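You operate a simulated robot arm through the tools that you are given. There is no shell and no other tool. Be economical: measure what you need, move in short steps, check, and stop when the job is done.

Carry out the task below with a simulated robot arm. There is one attempt and no reset: what you move stays moved.

JOB
Guard the medium pack, strap it in green and tension it to 300 N.
Fine: orange guard first; shut the strap cam before you pull and open it after.

It is judged by the outcome, as a careful person would: the job done as asked, and still so three seconds after it is handed in. It fails if anything else is knocked over, pushed out of place, dropped, spilled or broken.

ROBOT AND FRAMES
A 7-joint arm with a two-finger parallel gripper, fixed in place. Base frame: the origin is at the foot of the arm, x ahead of it, y to its left, z up; the work surface is at about z = 0. Readings come in mm, degrees, newtons and seconds.
With the tool pointing down near the work surface it reaches from about 240 to 620 mm from the base axis. Its first joint turns from -66.0 to 66.0 degrees. Payload 2.6 kg.
The TCP is the grasp point between the finger pads, 30 mm short of the fingertips. In the tool frame z runs along the fingers and y along their closing line. The gripper opens to 94 mm. The fingers are 28 mm wide and 10 mm thick; the gripper's body (50 by 96 mm) begins 55 mm behind the TCP.
Orientation is that of the tool frame in the base frame, as a unit quaternion [x, y, z, w]. With the fingers straight down and closing along the base's y, the tool's x points along the base's -x, its y along +y and its z along -z.

CONTROLS
- The arm moves only by the tool jog_arm. Its arguments are lists of equal length, an entry for each row: "jaw": the closure, from 0 (fully open) to 1 (shut); "linear": the shift along the tool's x, y, z in units of 400 mm (1.0 is 400 mm), a list of three; "rotation": the turn, a rotation vector about the tool's x, y, z in units of 90 degrees (1.0 is 90 degrees), a list of three. In form: {"jaw": [jaw, ...], "linear": [[dx, dy, dz], ...], "rotation": [[wx, wy, wz], ...]}. A call has 1 to 10 rows; each row is the pose to reach, as a shift and turn from the pose commanded when the call began, along the tool's axes at that moment. A call with a number of a shift or a turn outside -1 to 1 is refused whole. Rows are played at 5 a second. More than 50 mm and 8.6 degrees between two rows, or a gripper value outside its range, and nothing of the call is played. A pose out of reach is approached as far as the arm can. The call stops where the force on the tool passes 40 N (or 10 N more than at its start, if that is more) or the arm is blocked; 0.2 s more then pass. The fingers move at their own pace (about 72 mm/s each) and stop on an object; they squeeze with about 33 N. The grip force told is the motor's: it shows also when the fingers shut on nothing. Time passes only in rows, and 0.2 s behind the last, so rows that repeat a pose let the fingers close. It gives the time, the measured TCP pose, the force on the tool (base axes), the opening and the grip force at its end, in the units of the frame above (readings bear some noise), with the torque about the TCP (base axes, N m) and any sound that the robot's microphone picked up, and new pictures: "show" is both (left out), scene, wrist or none.
- Cameras (640 x 400 px; columns grow to the right, rows downward): "scene" is fixed at [50.2, 429.1, 581.1]; the picture's right is [-0.71, -0.70, 0.00], its down [-0.35, 0.36, -0.86] and it looks along [0.60, -0.61, -0.51] (base axes); focal length 273 px, centre (320, 200). "wrist" rides on the gripper at [76, 14, -102] in the tool frame; the picture's right is [-0.18, 0.98, 0.00], its down [-0.75, -0.14, -0.64] and it looks along [-0.63, -0.12, 0.77] (tool axes); focal length 243 px, centre (320, 200). There is no depth. A picture from a camera that has moved, and an enlarged one, comes with that camera's place and axes in the base frame and with its lens. The place of the scene camera against the robot may be out by one fixed shift of up to 18 mm in any direction.
- zoom(camera, box): a new picture of the part [left, top, right, bottom] of that camera's present view, enlarged. It takes no simulated time.
- finish_job(): hands the job in; it is judged then, once.

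Go step by step. Nothing tells you positions but the pictures and the camera data: compare them with the known pose of the tool, close in by small moves and look again before you grip or let go. The budget is 120 turns and 200 pictures, counting those below and the enlarged ones. Unless the task says otherwise, let go and move clear before handing in.

The tools are called after "Emit:" as name(argument=value, ...) on one line, values as JSON. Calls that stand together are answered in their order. jog_arm: Moves the arm, as the interface text tells. Its arguments: {"type":"object","properties":{"jaw":{"type":"array"},"linear":{"type":"array"},"rotation":{"type":"array"},"show":{"type":"string","enum":["both","scene","wrist","none"]}},"required":["jaw","linear","rotation"]} The other tools are called the same way: zoom (camera, box) takes an enlarged picture of a part of a camera's view; finish_job () hands the job in.

At the start:

```text
time: 0.0
tcp_pos: [357.2, 53.8, 387.7]
tcp_rot: [0.0, 1.0, 0.0, 0.001]
contact_force: [0.9, -0.2, 0.8]
wrist_torque: [0.0, 0.0, -0.03]
gripper_width: 94.1
gripper_force: 0.2
```

scene: 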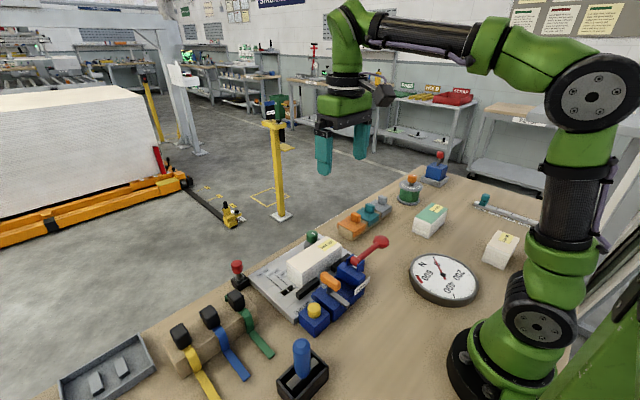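
wrist: 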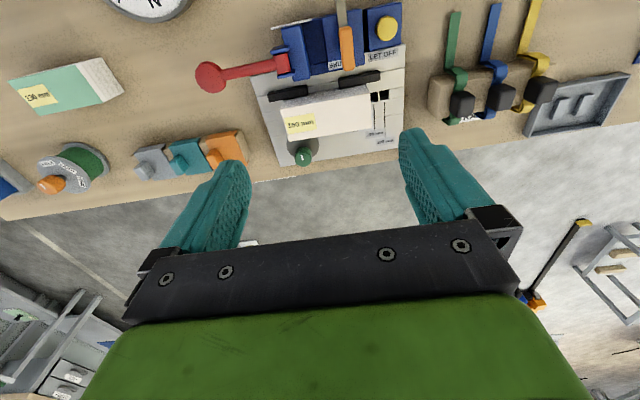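

I see a bench with packs, guards, straps and a tensioner. I'll enlarge the views to understand the fixture before moving.

Emit:
zoom(camera="scene", box=[220, 220, 420, 345])

Emit:
zoom(camera="scene", box=[320, 140, 560, 310])

Emit:
zoom(camera="scene", box=[50, 250, 340, 400])

Emit:
zoom(camera="wrist", box=[180, 0, 420, 170])

Emit:
zoom(camera="wrist", box=[400, 0, 640, 150])

Emit:
zoom(camera="wrist", box=[0, 50, 260, 220])

```text
3.20 times, centred on (320, 282) of scene
camera zoom: at [50.2, 429.1, 581.1], right [-0.71, -0.7, 0.0], down [-0.35, 0.36, -0.86], along [0.6, -0.61, -0.51], focal length 874 px, centre (320, -64)
```

zoom: 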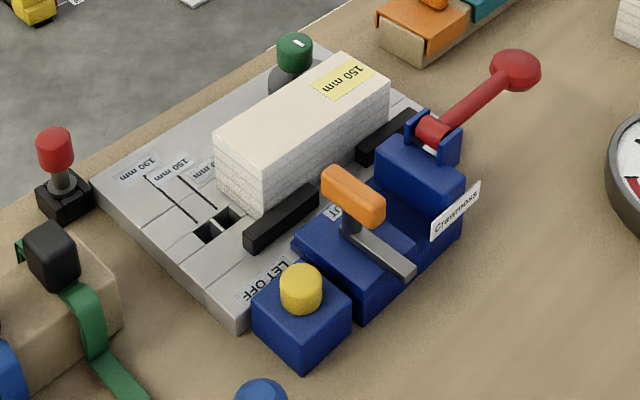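

```text
2.35 times, centred on (440, 225) of scene
camera zoom: at [50.2, 429.1, 581.1], right [-0.71, -0.7, 0.0], down [-0.35, 0.36, -0.86], along [0.6, -0.61, -0.51], focal length 642 px, centre (38, 141)
```

zoom: 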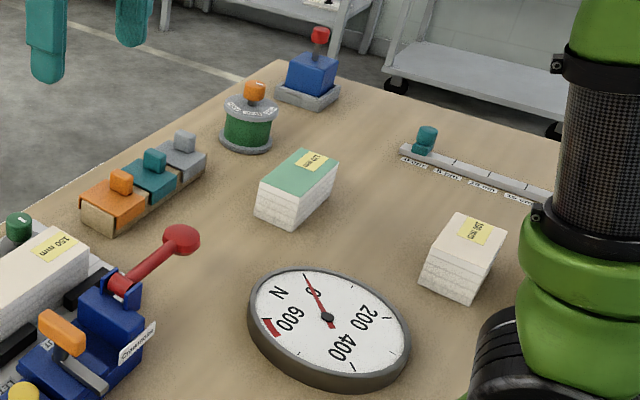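

```text
2.21 times, centred on (195, 325) of scene
camera zoom: at [50.2, 429.1, 581.1], right [-0.71, -0.7, 0.0], down [-0.35, 0.36, -0.86], along [0.6, -0.61, -0.51], focal length 602 px, centre (596, -76)
```

zoom: 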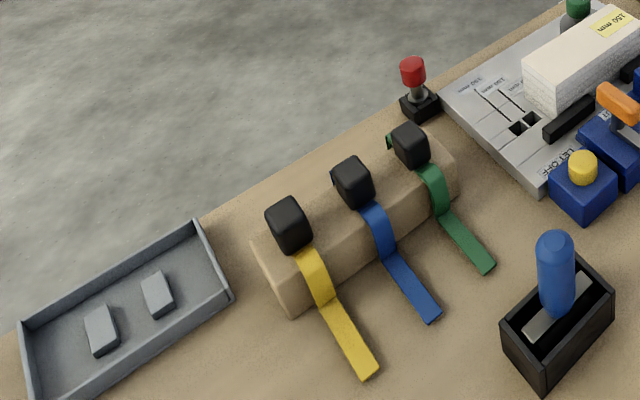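

```text
2.35 times, centred on (300, 85) of wrist
camera zoom: at [279.9, 68.1, 490.3], right [0.18, 0.98, 0.0], down [0.75, -0.14, 0.64], along [0.63, -0.12, -0.77], focal length 571 px, centre (367, 471)
```

zoom: 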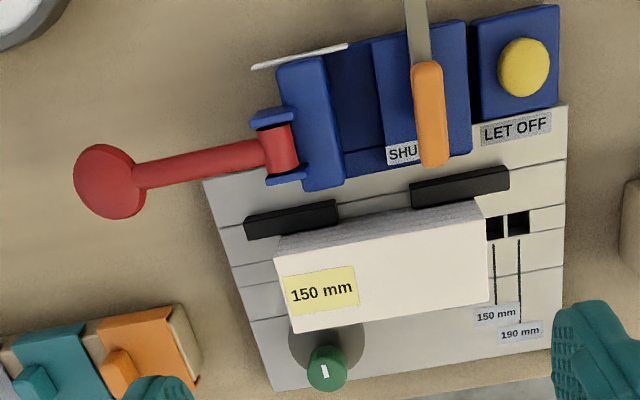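

```text
2.67 times, centred on (520, 75) of wrist
camera zoom: at [279.9, 68.1, 490.3], right [0.18, 0.98, 0.0], down [0.75, -0.14, 0.64], along [0.63, -0.12, -0.77], focal length 647 px, centre (-213, 533)
```

zoom: 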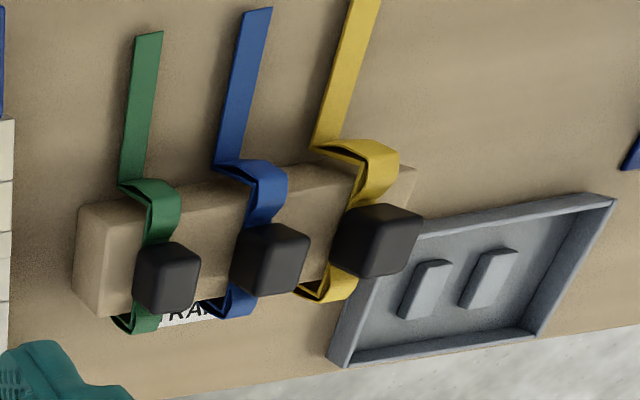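

```text
2.35 times, centred on (130, 135) of wrist
camera zoom: at [279.9, 68.1, 490.3], right [0.18, 0.98, 0.0], down [0.75, -0.14, 0.64], along [0.63, -0.12, -0.77], focal length 571 px, centre (767, 353)
```

zoom: 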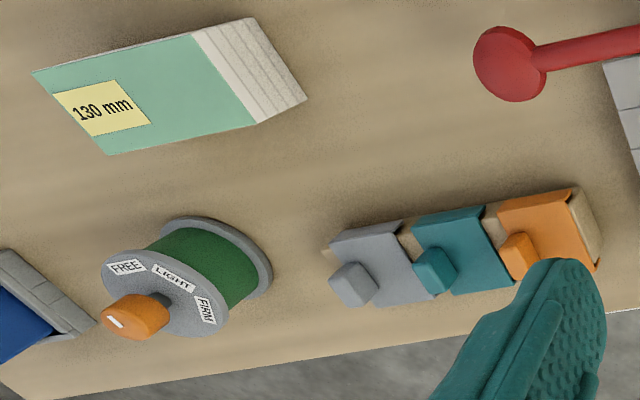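

I need to read labels more closely: the third pack's size, the bed, and the guards.

Emit:
zoom(camera="scene", box=[465, 180, 545, 280])

Emit:
zoom(camera="scene", box=[245, 260, 325, 325])

Emit:
zoom(camera="scene", box=[325, 170, 455, 250])

Emit:
zoom(camera="wrist", box=[250, 50, 410, 170])

Emit:
zoom(camera="scene", box=[290, 225, 400, 345])

```text
4.00 times, centred on (505, 230) of scene
camera zoom: at [50.2, 429.1, 581.1], right [-0.71, -0.7, 0.0], down [-0.35, 0.36, -0.86], along [0.6, -0.61, -0.51], focal length 1092 px, centre (-420, 80)
```

zoom: 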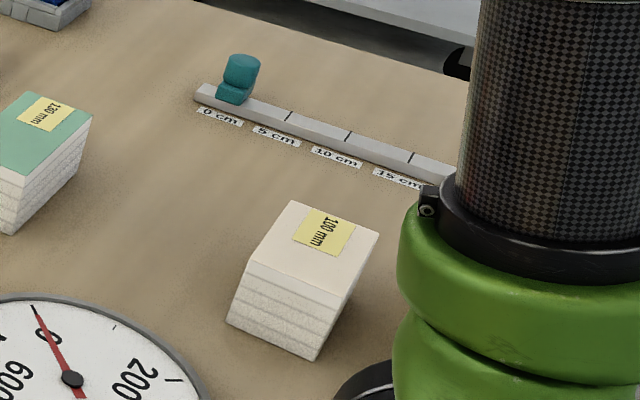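

```text
6.15 times, centred on (285, 292) of scene
camera zoom: at [50.2, 429.1, 581.1], right [-0.71, -0.7, 0.0], down [-0.35, 0.36, -0.86], along [0.6, -0.61, -0.51], focal length 1680 px, centre (535, -369)
```

zoom: 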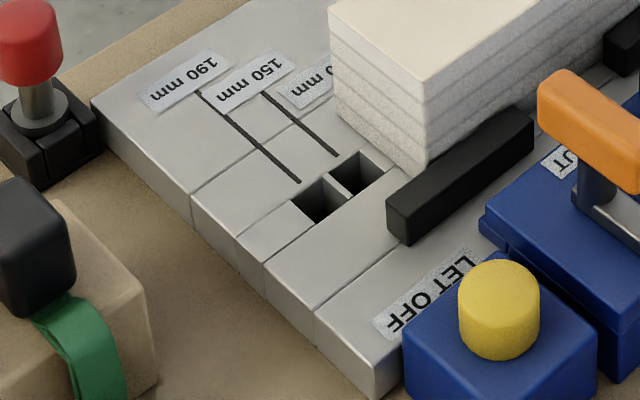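

```text
4.92 times, centred on (390, 210) of scene
camera zoom: at [50.2, 429.1, 581.1], right [-0.71, -0.7, 0.0], down [-0.35, 0.36, -0.86], along [0.6, -0.61, -0.51], focal length 1344 px, centre (-25, 151)
```

zoom: 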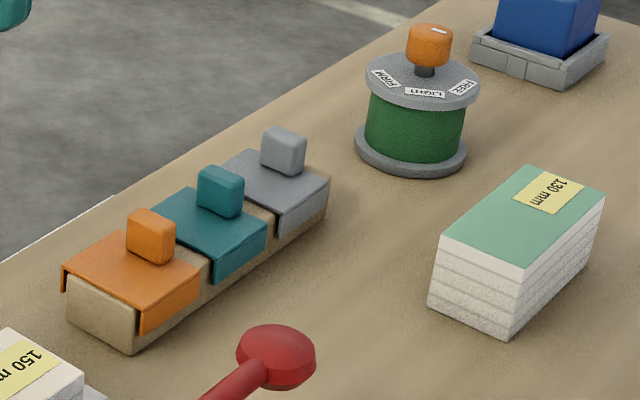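

```text
3.33 times, centred on (330, 110) of wrist
camera zoom: at [279.9, 68.1, 490.3], right [0.18, 0.98, 0.0], down [0.75, -0.14, 0.64], along [0.63, -0.12, -0.77], focal length 809 px, centre (287, 500)
```

zoom: 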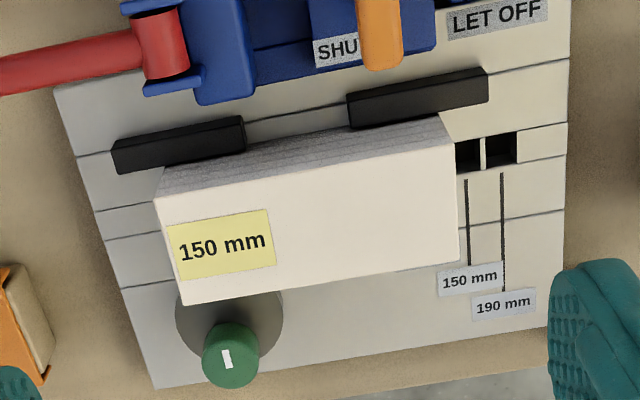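

```text
3.33 times, centred on (345, 285) of scene
camera zoom: at [50.2, 429.1, 581.1], right [-0.71, -0.7, 0.0], down [-0.35, 0.36, -0.86], along [0.6, -0.61, -0.51], focal length 910 px, centre (237, -83)
```

zoom: 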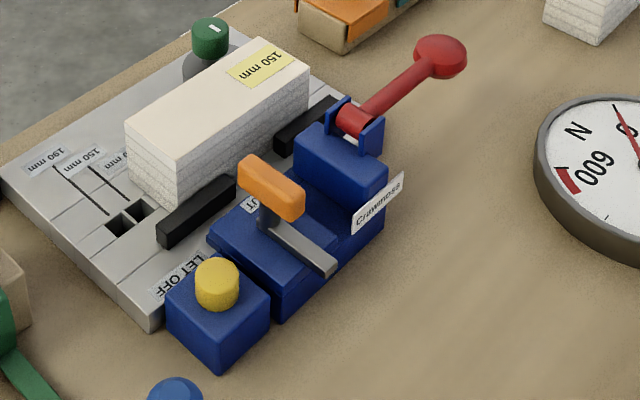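

Emit:
zoom(camera="scene", box=[484, 228, 524, 253])

Emit:
zoom(camera="scene", box=[410, 200, 450, 240])

Emit:
zoom(camera="scene", box=[255, 265, 305, 300])

Emit:
zoom(camera="scene", box=[170, 270, 250, 340])

```text
16.00 times, centred on (504, 240) of scene
camera zoom: at [50.2, 429.1, 581.1], right [-0.71, -0.7, 0.0], down [-0.35, 0.36, -0.86], along [0.6, -0.61, -0.51], focal length 4368 px, centre (-2624, -448)
```

zoom: 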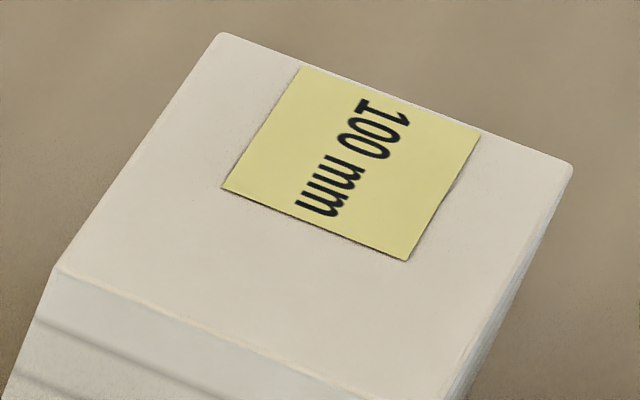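

```text
10.00 times, centred on (430, 220) of scene
camera zoom: at [50.2, 429.1, 581.1], right [-0.71, -0.7, 0.0], down [-0.35, 0.36, -0.86], along [0.6, -0.61, -0.51], focal length 2730 px, centre (-780, 0)
```

zoom: 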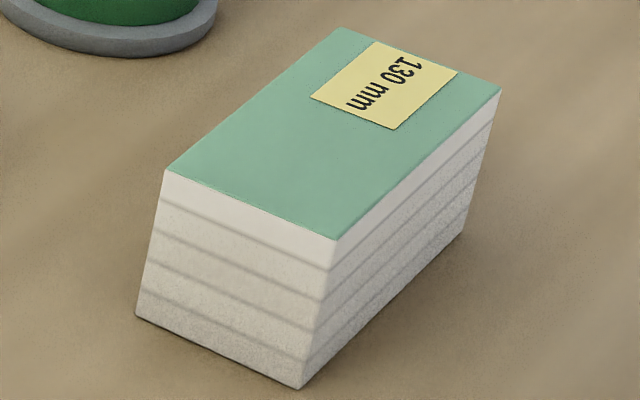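

```text
11.43 times, centred on (280, 282) of scene
camera zoom: at [50.2, 429.1, 581.1], right [-0.71, -0.7, 0.0], down [-0.35, 0.36, -0.86], along [0.6, -0.61, -0.51], focal length 3120 px, centre (777, -743)
```

zoom: 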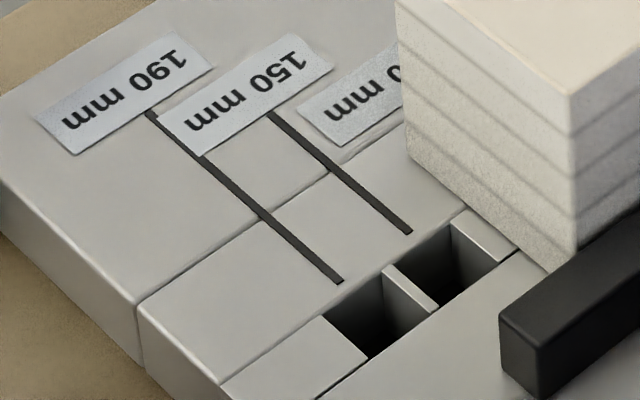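

```text
5.71 times, centred on (210, 305) of scene
camera zoom: at [50.2, 429.1, 581.1], right [-0.71, -0.7, 0.0], down [-0.35, 0.36, -0.86], along [0.6, -0.61, -0.51], focal length 1560 px, centre (949, -400)
```

zoom: 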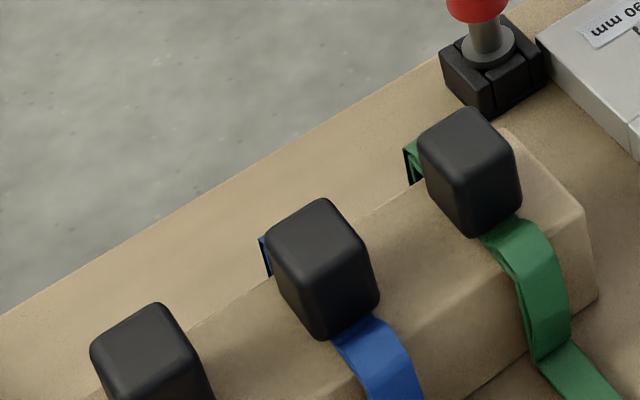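

The packs read 100, 130 and 150 mm, so the medium one looks like the 130, but I want the hidden bed marks and the rest of the bench first. I'll shift the wrist camera sideways to look.

Emit:
jog_arm(jaw=[0, 0, 0, 0], linear=[[0, 0.12, 0], [0, 0.24, 0], [0, 0.36, 0], [0, 0.4, 0]], rotation=[[0, 0, 0], [0, 0, 0], [0, 0, 0], [0, 0, 0]], show="wrist")

```text
time: 1.0
tcp_pos: [358.3, 213.0, 389.2]
tcp_rot: [0.001, 1.0, -0.001, 0.001]
contact_force: [-0.3, 0.6, -1.3]
wrist_torque: [0.03, 0.0, 0.01]
gripper_width: 94.0
gripper_force: 0.0
camera wrist: at [281.0, 227.7, 491.9], right [0.18, 0.98, 0.0], down [0.75, -0.14, 0.64], along [0.63, -0.12, -0.77], focal length 243 px, centre (320, 200)
```

wrist: 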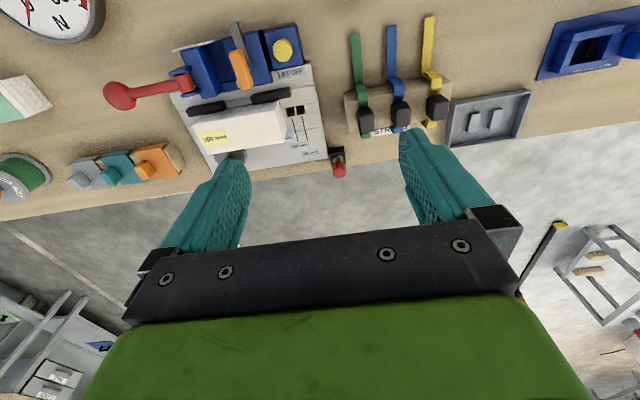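

Emit:
zoom(camera="wrist", box=[160, 20, 340, 180])

Emit:
zoom(camera="wrist", box=[320, 0, 640, 180])

Emit:
zoom(camera="wrist", box=[330, 10, 460, 150])

```text
2.50 times, centred on (250, 100) of wrist
camera zoom: at [281.0, 227.7, 491.9], right [0.18, 0.98, 0.0], down [0.75, -0.14, 0.64], along [0.63, -0.12, -0.77], focal length 606 px, centre (495, 450)
```

zoom: 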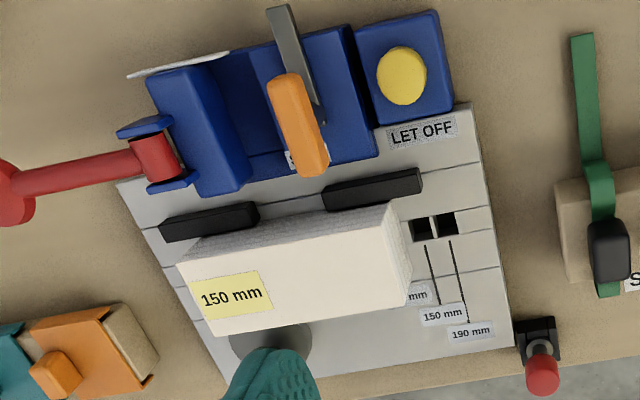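

```text
2.00 times, centred on (480, 90) of wrist
camera zoom: at [281.0, 227.7, 491.9], right [0.18, 0.98, 0.0], down [0.75, -0.14, 0.64], along [0.63, -0.12, -0.77], focal length 485 px, centre (0, 420)
```

zoom: 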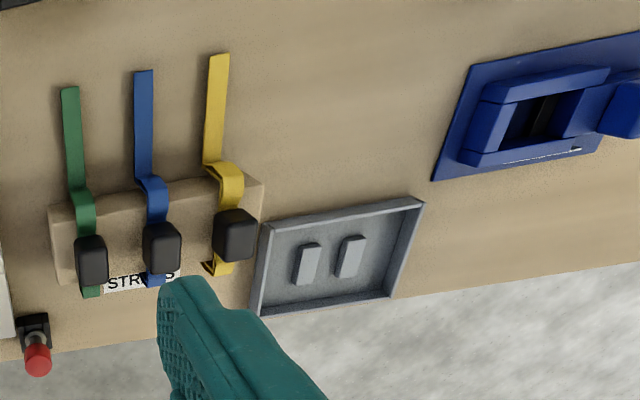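

```text
2.86 times, centred on (395, 80) of wrist
camera zoom: at [281.0, 227.7, 491.9], right [0.18, 0.98, 0.0], down [0.75, -0.14, 0.64], along [0.63, -0.12, -0.77], focal length 693 px, centre (106, 543)
```

zoom: 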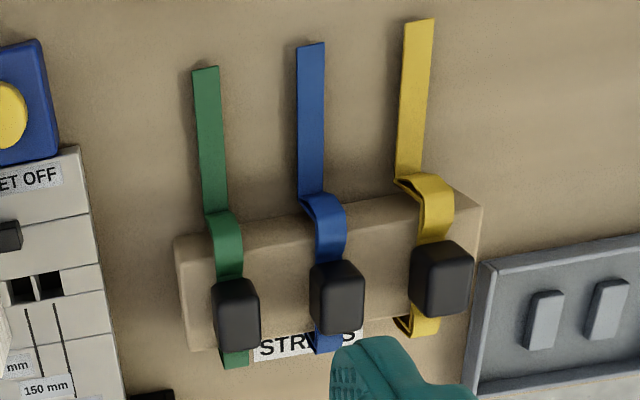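

The pack on the bed hides the third mark. I'll look at the other side of the bench for any further packs.

Emit:
jog_arm(jaw=[0, 0, 0, 0, 0, 0, 0, 0], linear=[[0, -0.12, 0], [0, -0.24, 0], [0, -0.36, 0], [0, -0.48, 0], [0, -0.6, 0], [0, -0.72, 0], [0, -0.84, 0], [0, -0.92, 0]], rotation=[[0, 0, 0], [0, 0, 0], [0, 0, 0], [0, 0, 0], [0, 0, 0], [0, 0, 0], [0, 0, 0], [0, 0, 0]], show="both")

```text
time: 2.8
tcp_pos: [358.8, -154.7, 387.1]
tcp_rot: [-0.001, 1.0, 0.0, 0.0]
contact_force: [-0.3, -0.4, -0.2]
wrist_torque: [-0.02, -0.01, -0.01]
gripper_width: 94.1
gripper_force: 0.0
camera wrist: at [280.4, -139.3, 490.5], right [0.18, 0.98, 0.0], down [0.75, -0.14, 0.64], along [0.63, -0.12, -0.77], focal length 243 px, centre (320, 200)
```

scene: 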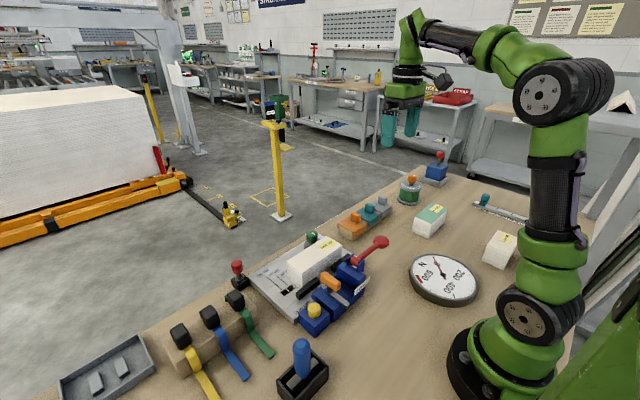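
wrist: 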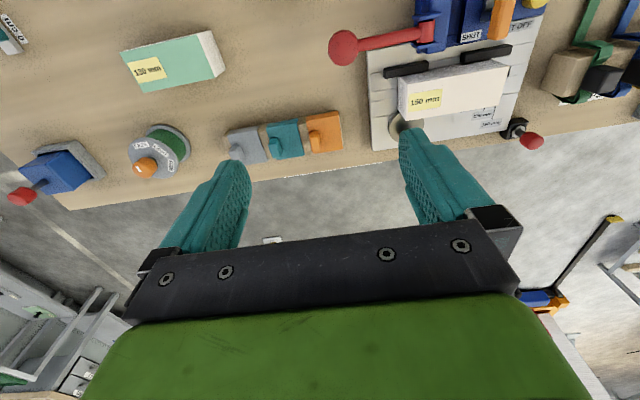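

Emit:
zoom(camera="wrist", box=[320, 0, 560, 160])

Emit:
zoom(camera="wrist", box=[110, 20, 350, 190])

Emit:
zoom(camera="scene", box=[240, 220, 340, 300])

```text
2.50 times, centred on (440, 80) of wrist
camera zoom: at [280.4, -139.3, 490.5], right [0.18, 0.98, 0.0], down [0.75, -0.14, 0.64], along [0.63, -0.12, -0.77], focal length 606 px, centre (20, 500)
```

zoom: 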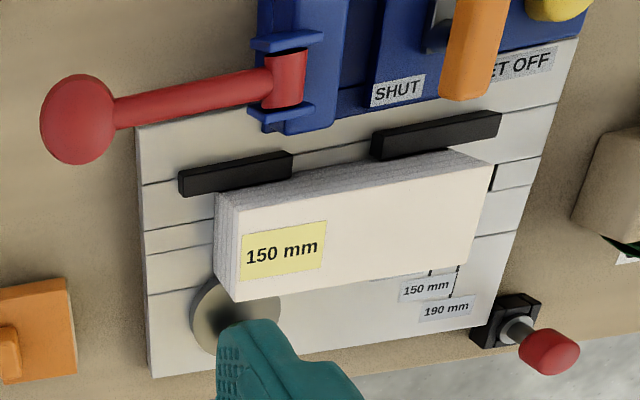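

```text
2.35 times, centred on (230, 105) of wrist
camera zoom: at [280.4, -139.3, 490.5], right [0.18, 0.98, 0.0], down [0.75, -0.14, 0.64], along [0.63, -0.12, -0.77], focal length 571 px, centre (532, 424)
```

zoom: 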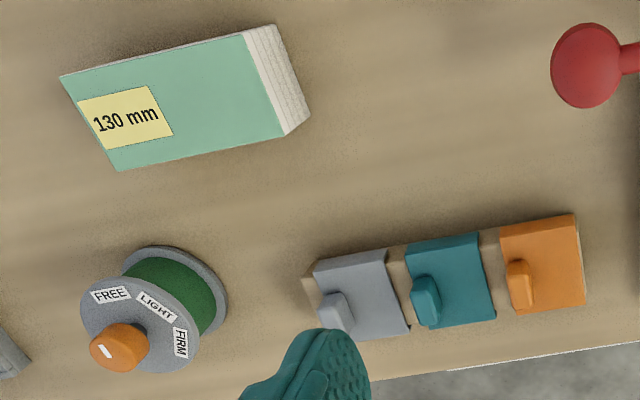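

```text
5.00 times, centred on (290, 260) of scene
camera zoom: at [50.2, 429.1, 581.1], right [-0.71, -0.7, 0.0], down [-0.36, 0.36, -0.86], along [0.6, -0.61, -0.51], focal length 1365 px, centre (470, -100)
```

zoom: 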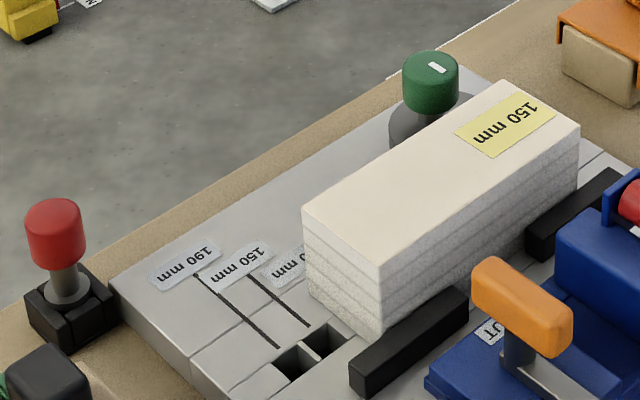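

Emit:
zoom(camera="scene", box=[284, 265, 308, 280])

Emit:
zoom(camera="scene", box=[222, 254, 252, 294])

Emit:
zoom(camera="scene", box=[270, 330, 340, 400])

Emit:
zoom(camera="scene", box=[405, 250, 485, 310])

```text
16.00 times, centred on (296, 272) of scene
camera zoom: at [50.2, 429.1, 581.1], right [-0.71, -0.7, 0.0], down [-0.36, 0.36, -0.86], along [0.6, -0.61, -0.51], focal length 4368 px, centre (704, -960)
```

zoom: 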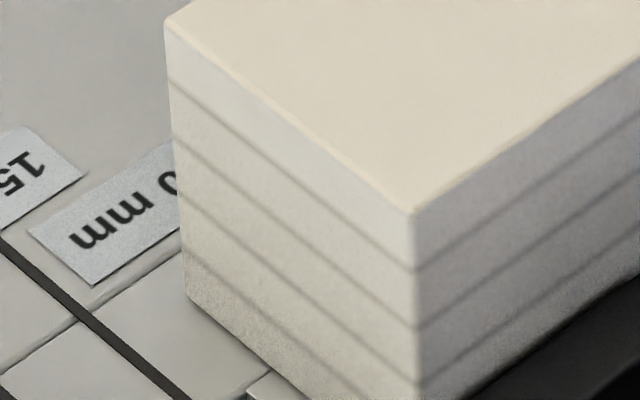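

```text
10.00 times, centred on (237, 274) of scene
camera zoom: at [50.2, 429.1, 581.1], right [-0.71, -0.7, 0.0], down [-0.36, 0.36, -0.86], along [0.6, -0.61, -0.51], focal length 2730 px, centre (1150, -540)
```

zoom: 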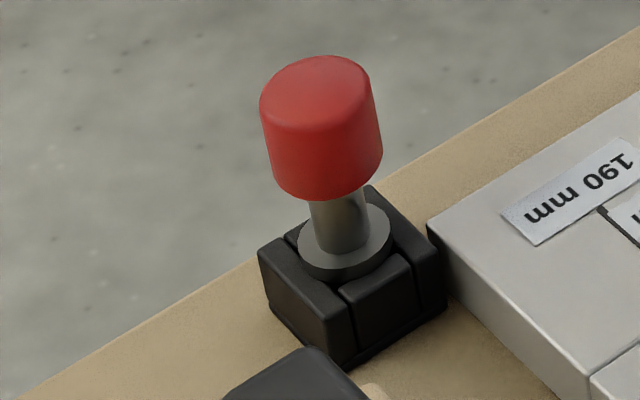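

```text
5.71 times, centred on (305, 365) of scene
camera zoom: at [50.2, 429.1, 581.1], right [-0.71, -0.7, 0.0], down [-0.36, 0.36, -0.86], along [0.6, -0.61, -0.51], focal length 1560 px, centre (406, -743)
```

zoom: 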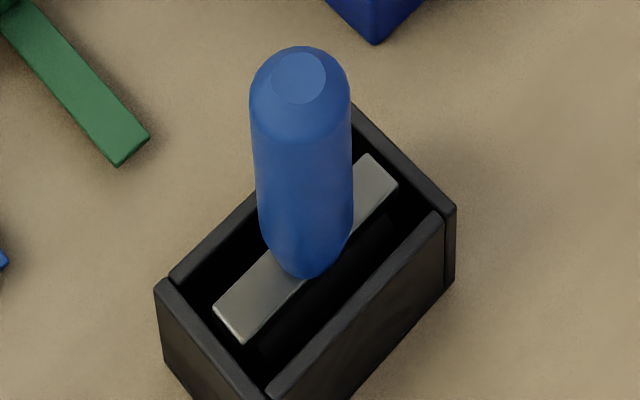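

```text
6.67 times, centred on (445, 280) of scene
camera zoom: at [50.2, 429.1, 581.1], right [-0.71, -0.7, 0.0], down [-0.36, 0.36, -0.86], along [0.6, -0.61, -0.51], focal length 1820 px, centre (-513, -333)
```

zoom: 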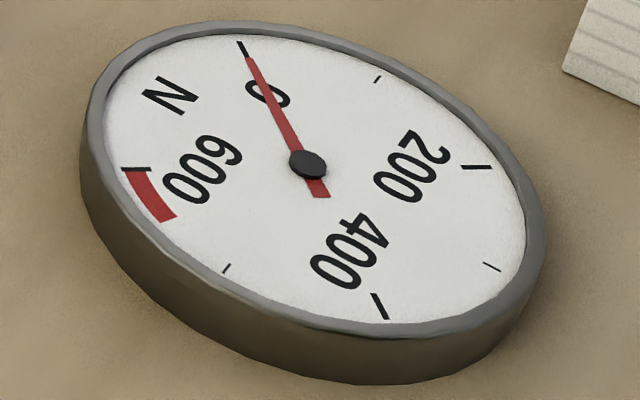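

The bed carries stops for 100/150/190 mm (the third label's spacing matches 100), so its middle size is the 150 mm pack already loaded and centred on the strap line. I'll treat that as the medium pack. Next I'll approach the orange guard's grip tab, near (475, -187).

Emit:
jog_arm(jaw=[0.2, 0.4, 0.45, 0.45, 0.45], linear=[[-0.06, -0.02, 0.07], [-0.12, -0.035, 0.15], [-0.18, -0.05, 0.22], [-0.24, -0.07, 0.3], [-0.29, -0.08, 0.37]], rotation=[[0, 0, 0], [0, 0, 0], [0, 0, 0], [0, 0, 0], [0, 0, 0]])

```text
time: 4.0
tcp_pos: [474.2, -188.1, 238.4]
tcp_rot: [0.0, 1.0, 0.0, 0.001]
contact_force: [0.0, -0.3, 0.0]
wrist_torque: [0.02, 0.01, -0.02]
gripper_width: 51.8
gripper_force: 0.1
camera wrist: at [397.1, -172.8, 340.7], right [0.18, 0.98, 0.0], down [0.75, -0.14, 0.64], along [0.63, -0.12, -0.77], focal length 243 px, centre (320, 200)
```

scene: 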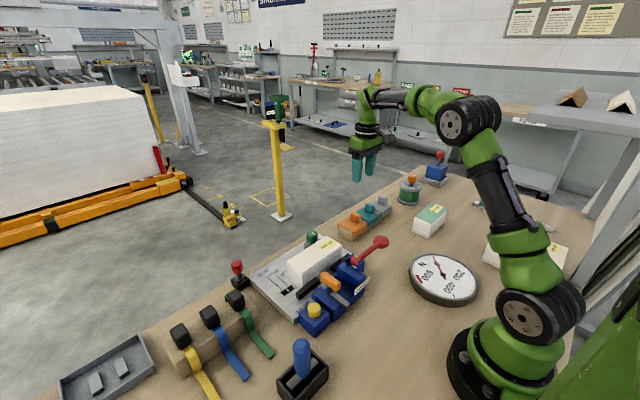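
wrist: 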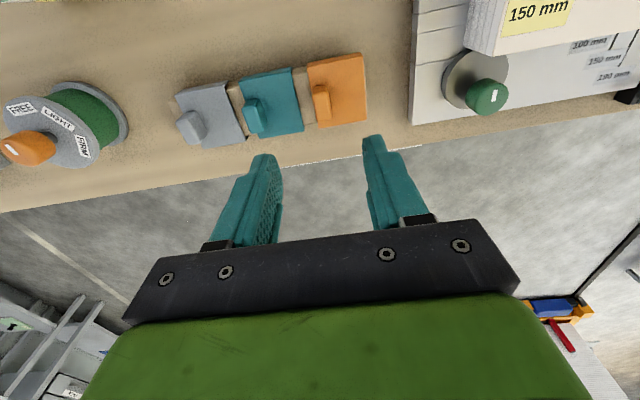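

Emit:
zoom(camera="wrist", box=[420, 0, 640, 130])

Emit:
zoom(camera="wrist", box=[160, 30, 400, 180])

```text
2.91 times, centred on (530, 65) of wrist
camera zoom: at [397.1, -172.8, 340.7], right [0.18, 0.98, 0.0], down [0.75, -0.14, 0.64], along [0.63, -0.12, -0.77], focal length 706 px, centre (-291, 593)
```

zoom: 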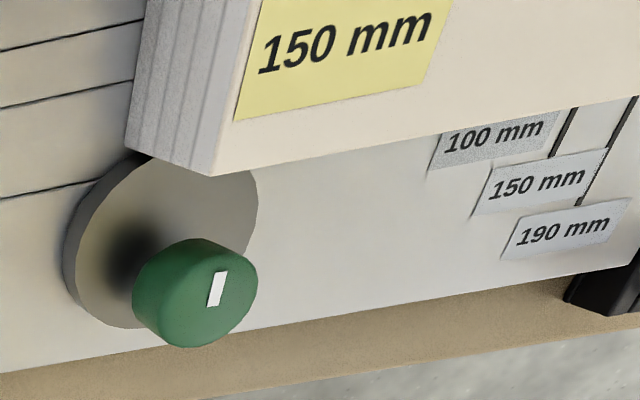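

```text
2.67 times, centred on (280, 105) of wrist
camera zoom: at [397.1, -172.8, 340.7], right [0.18, 0.98, 0.0], down [0.75, -0.14, 0.64], along [0.63, -0.12, -0.77], focal length 647 px, centre (427, 453)
```

zoom: 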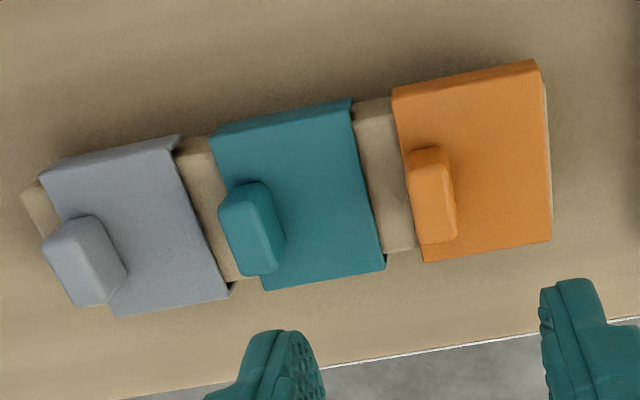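

Labels confirmed: 100/150/190. The orange guard spans about x 450–522, y -197 to -138, with its tab near (486, -188). I'll move above it and lower partway.

Emit:
jog_arm(jaw=[0.5, 0.5, 0.5], linear=[[-0.03, 0, 0.1], [-0.03, 0, 0.2], [-0.03, 0, 0.28]], rotation=[[0, 0, 0], [0, 0, 0], [0, 0, 0]])

```text
time: 4.8
tcp_pos: [485.5, -185.9, 127.2]
tcp_rot: [0.0, 1.0, 0.0, 0.0]
contact_force: [0.1, 0.4, -0.7]
wrist_torque: [0.01, -0.01, -0.01]
gripper_width: 46.9
gripper_force: 0.0
camera wrist: at [407.8, -171.9, 230.3], right [0.18, 0.98, 0.0], down [0.75, -0.14, 0.64], along [0.63, -0.12, -0.77], focal length 243 px, centre (320, 200)
```

scene: 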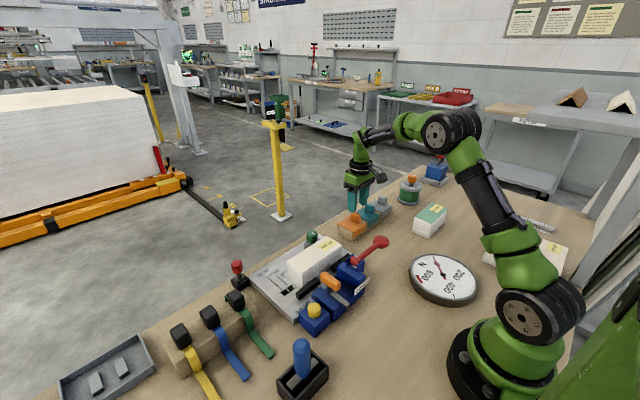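
wrist: 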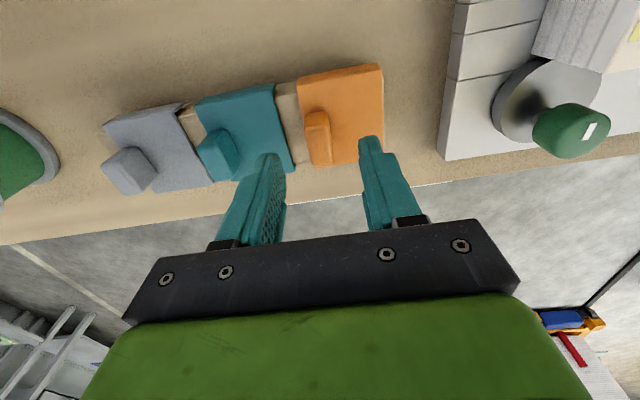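

The tab sits between the fingers' lines. Lowering to grip height and closing.

Emit:
jog_arm(jaw=[0.5, 0.5, 0.5, 0.5], linear=[[0, -0.003, 0.05], [0, -0.003, 0.08], [0, -0.003, 0.1], [0, -0.003, 0.11]], rotation=[[0, 0, 0], [0, 0, 0], [0, 0, 0], [0, 0, 0]])

```text
time: 5.8
tcp_pos: [484.7, -187.5, 83.8]
tcp_rot: [0.0, 1.0, -0.001, 0.0]
contact_force: [0.1, 0.5, -0.1]
wrist_torque: [-0.01, 0.0, -0.03]
gripper_width: 46.9
gripper_force: 0.1
camera wrist: at [407.6, -173.9, 186.7], right [0.18, 0.98, 0.0], down [0.75, -0.14, 0.64], along [0.63, -0.12, -0.77], focal length 243 px, centre (320, 200)
```

scene: 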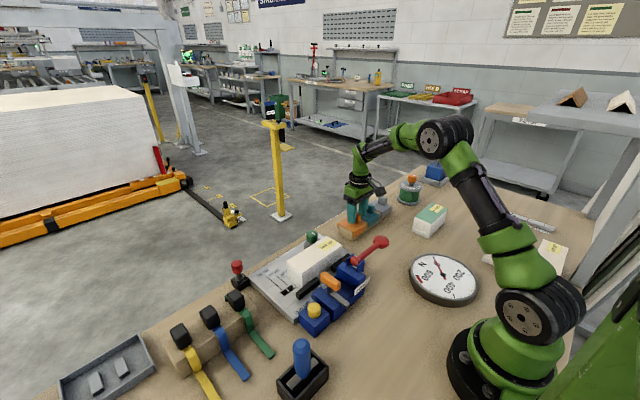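
wrist: 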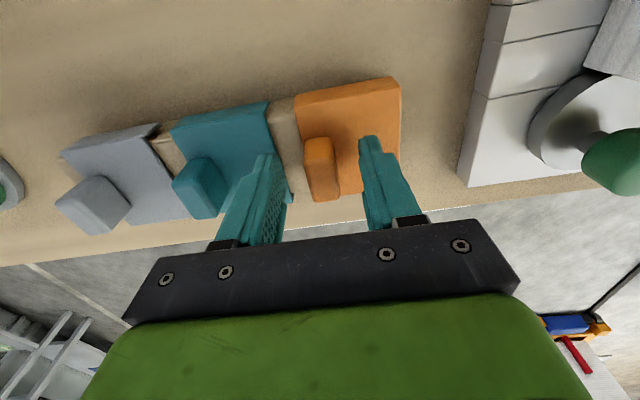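

Emit:
jog_arm(jaw=[0.7, 0.9, 1, 1, 1], linear=[[0, 0, 0], [0, 0, 0], [0, 0, 0], [0, 0, 0], [0, 0, 0]], rotation=[[0, 0, 0], [0, 0, 0], [0, 0, 0], [0, 0, 0], [0, 0, 0]])

Emit:
zoom(camera="scene", box=[320, 170, 420, 250])

```text
time: 7.0
tcp_pos: [485.2, -187.8, 84.9]
tcp_rot: [0.0, 1.0, 0.0, 0.0]
contact_force: [0.0, -0.6, 1.2]
wrist_torque: [-0.03, -0.01, 0.02]
gripper_width: 16.6
gripper_force: 33.2
camera wrist: at [407.6, -173.9, 186.9], right [0.18, 0.98, 0.0], down [0.75, -0.14, 0.64], along [0.63, -0.12, -0.77], focal length 243 px, centre (320, 200)
```

scene: 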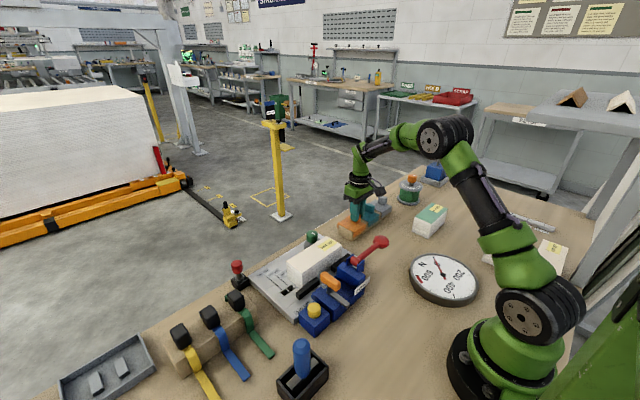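
wrist: 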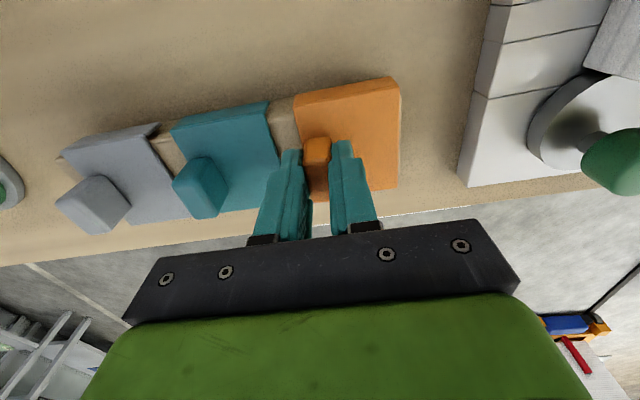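

```text
5.00 times, centred on (370, 210) of scene
camera zoom: at [50.2, 429.1, 581.1], right [-0.71, -0.7, 0.0], down [-0.36, 0.36, -0.86], along [0.6, -0.61, -0.51], focal length 1365 px, centre (70, 150)
```

zoom: 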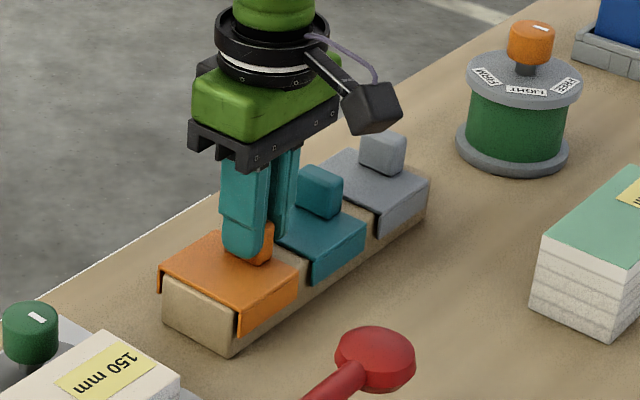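

Gripped. Lifting straight up.

Emit:
jog_arm(jaw=[1, 1, 1, 1, 1], linear=[[0, 0, -0.03], [0, 0, -0.1], [0, 0, -0.2], [0, 0, -0.3], [0, 0, -0.4]], rotation=[[0, 0, 0], [0, 0, 0], [0, 0, 0], [0, 0, 0], [0, 0, 0]])

Emit:
zoom(camera="scene", box=[320, 110, 420, 250])

```text
time: 8.2
tcp_pos: [486.7, -186.3, 242.8]
tcp_rot: [0.0, 1.0, -0.001, 0.0]
contact_force: [-0.3, -0.3, -1.1]
wrist_torque: [0.0, 0.0, 0.03]
gripper_width: 16.7
gripper_force: 32.7
camera wrist: at [408.7, -172.6, 344.8], right [0.18, 0.98, 0.0], down [0.75, -0.14, 0.64], along [0.63, -0.12, -0.77], focal length 243 px, centre (320, 200)
```

scene: 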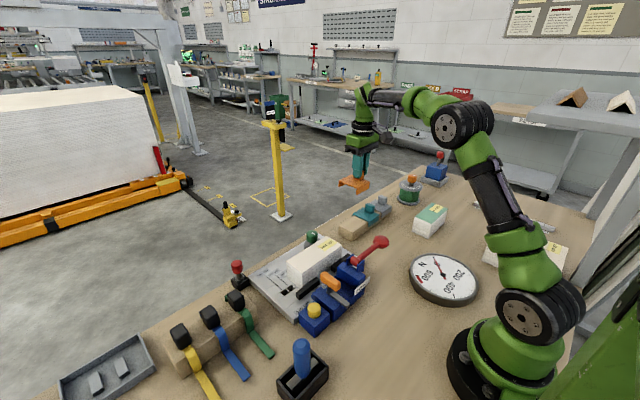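
wrist: 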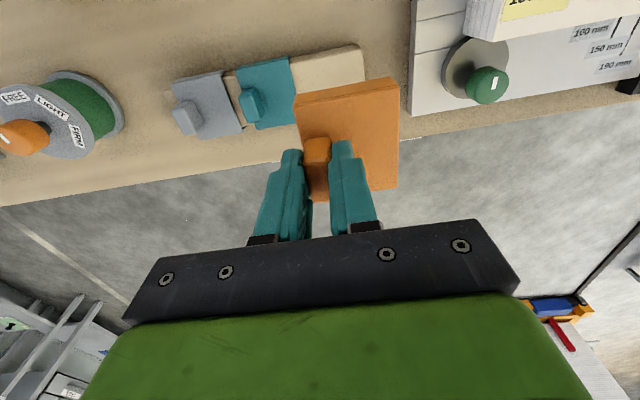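

```text
2.86 times, centred on (370, 180) of scene
camera zoom: at [50.2, 429.1, 581.1], right [-0.71, -0.7, 0.0], down [-0.36, 0.36, -0.86], along [0.6, -0.61, -0.51], focal length 780 px, centre (177, 257)
```

zoom: 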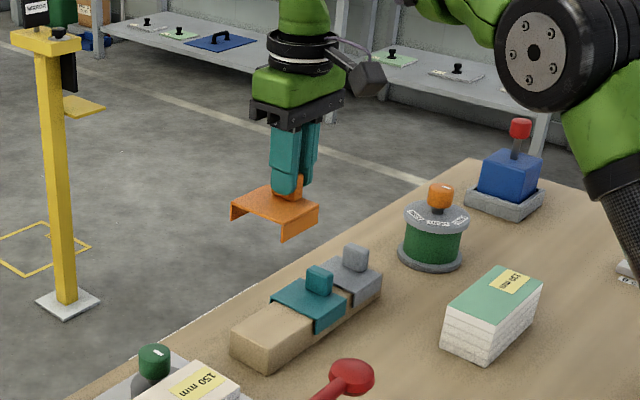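

Guard held cleanly; its centre is about 20 mm to +y of the grip. Moving over the 150 pack.

Emit:
jog_arm(jaw=[1, 1, 1, 1, 1, 1], linear=[[0.02, 0.1, 0], [0.04, 0.2, 0], [0.06, 0.3, 0], [0.08, 0.4, 0], [0.097, 0.5, 0], [0.097, 0.538, 0]], rotation=[[0, 0, 0], [0, 0, 0], [0, 0, 0], [0, 0, 0], [0, 0, 0], [0, 0, 0]])

Emit:
zoom(camera="wrist", box=[200, 0, 520, 200])

Emit:
zoom(camera="scene", box=[230, 200, 390, 320])

```text
time: 9.6
tcp_pos: [446.8, 28.4, 243.7]
tcp_rot: [0.001, 1.0, 0.0, 0.0]
contact_force: [-0.3, -0.3, -0.5]
wrist_torque: [-0.02, -0.02, -0.02]
gripper_width: 17.1
gripper_force: 33.0
camera wrist: at [369.0, 42.5, 346.1], right [0.18, 0.98, 0.0], down [0.75, -0.14, 0.64], along [0.63, -0.12, -0.77], focal length 243 px, centre (320, 200)
```

scene: 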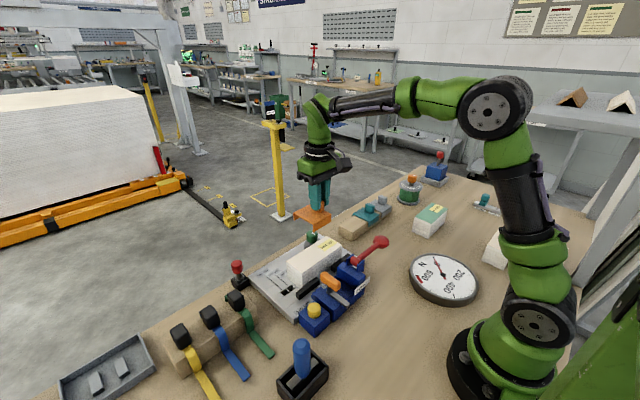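
wrist: 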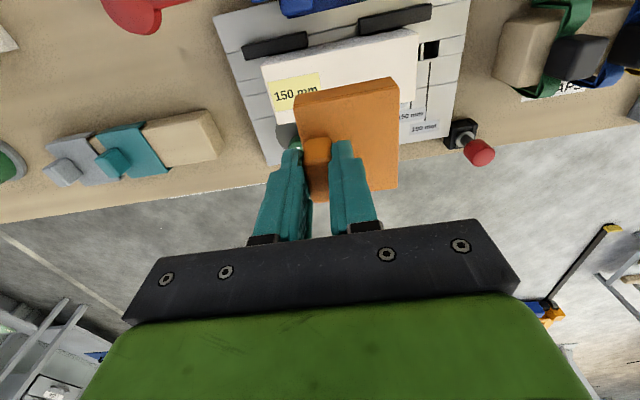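

```text
2.00 times, centred on (360, 100) of wrist
camera zoom: at [369.0, 42.5, 346.1], right [0.18, 0.98, 0.0], down [0.75, -0.14, 0.64], along [0.63, -0.12, -0.77], focal length 485 px, centre (240, 400)
```

zoom: 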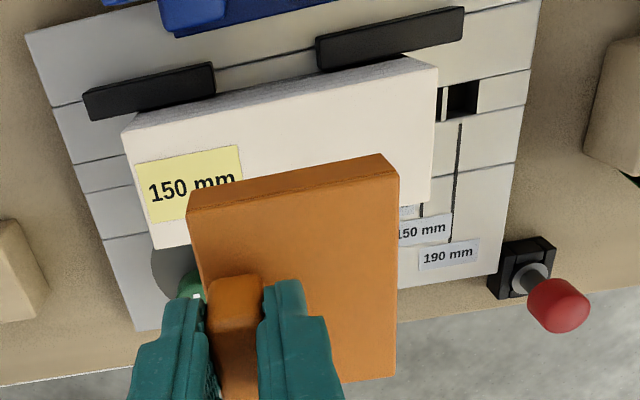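

```text
3.33 times, centred on (310, 260) of scene
camera zoom: at [50.2, 429.1, 581.1], right [-0.71, -0.7, 0.0], down [-0.36, 0.36, -0.86], along [0.6, -0.61, -0.51], focal length 910 px, centre (353, 0)
```

zoom: 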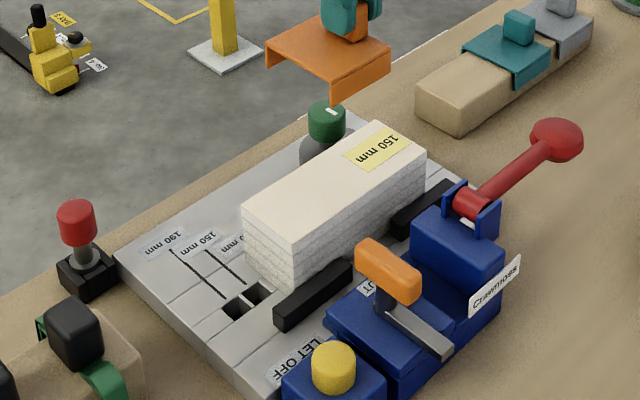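

Pack top is about z 77, x 410–470, y -25…125 (centre 440, 50). Aligning the guard centre and lowering until the flaps are just above the pack.

Emit:
jog_arm(jaw=[1, 1, 1], linear=[[0.014, 0.004, 0.1], [0.014, 0.004, 0.18], [0.014, 0.004, 0.215]], rotation=[[0, 0, 0], [0, 0, 0], [0, 0, 0]])

Emit:
zoom(camera="wrist", box=[200, 0, 520, 200])

Emit:
zoom(camera="scene", box=[260, 200, 380, 290])

```text
time: 10.4
tcp_pos: [442.5, 29.1, 156.7]
tcp_rot: [0.0, 1.0, 0.001, 0.0]
contact_force: [0.1, 0.1, 0.4]
wrist_torque: [0.01, -0.01, 0.01]
gripper_width: 16.8
gripper_force: 33.3
camera wrist: at [363.9, 44.5, 260.2], right [0.18, 0.98, 0.0], down [0.75, -0.14, 0.64], along [0.63, -0.12, -0.77], focal length 243 px, centre (320, 200)
```

scene: 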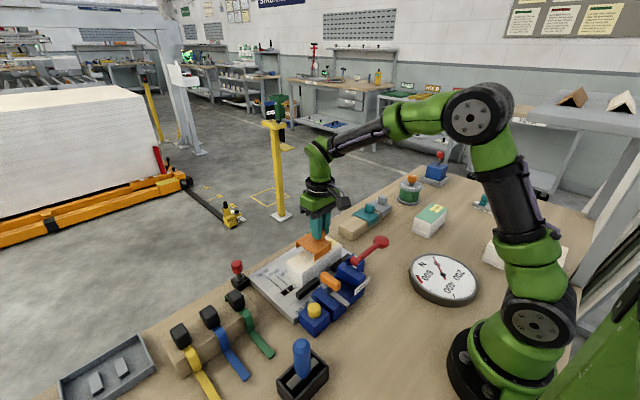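
wrist: 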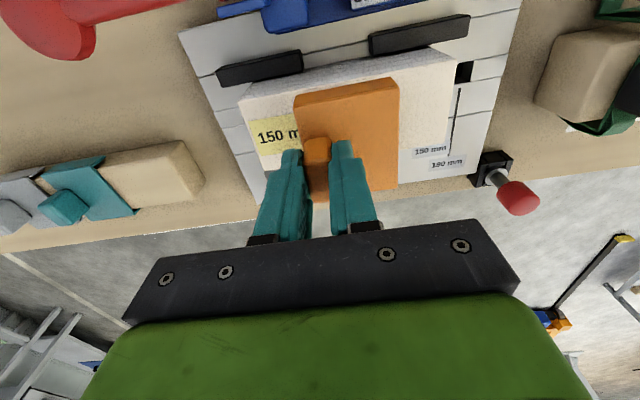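

```text
2.00 times, centred on (360, 100) of wrist
camera zoom: at [363.9, 44.5, 260.2], right [0.18, 0.98, 0.0], down [0.75, -0.14, 0.64], along [0.63, -0.12, -0.77], focal length 485 px, centre (240, 400)
```

zoom: 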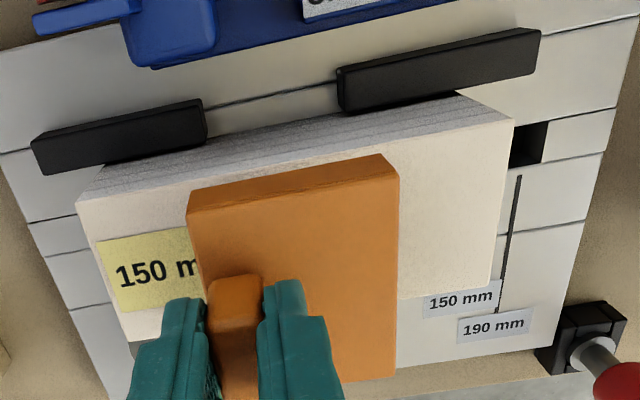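

```text
4.44 times, centred on (320, 245) of scene
camera zoom: at [50.2, 429.1, 581.1], right [-0.71, -0.7, 0.0], down [-0.36, 0.36, -0.86], along [0.6, -0.61, -0.51], focal length 1213 px, centre (320, 0)
```

zoom: 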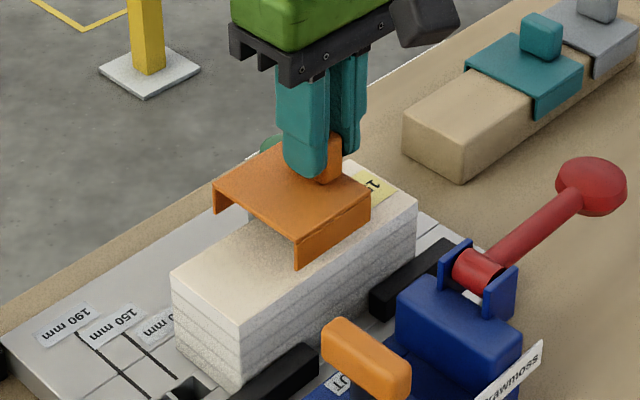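

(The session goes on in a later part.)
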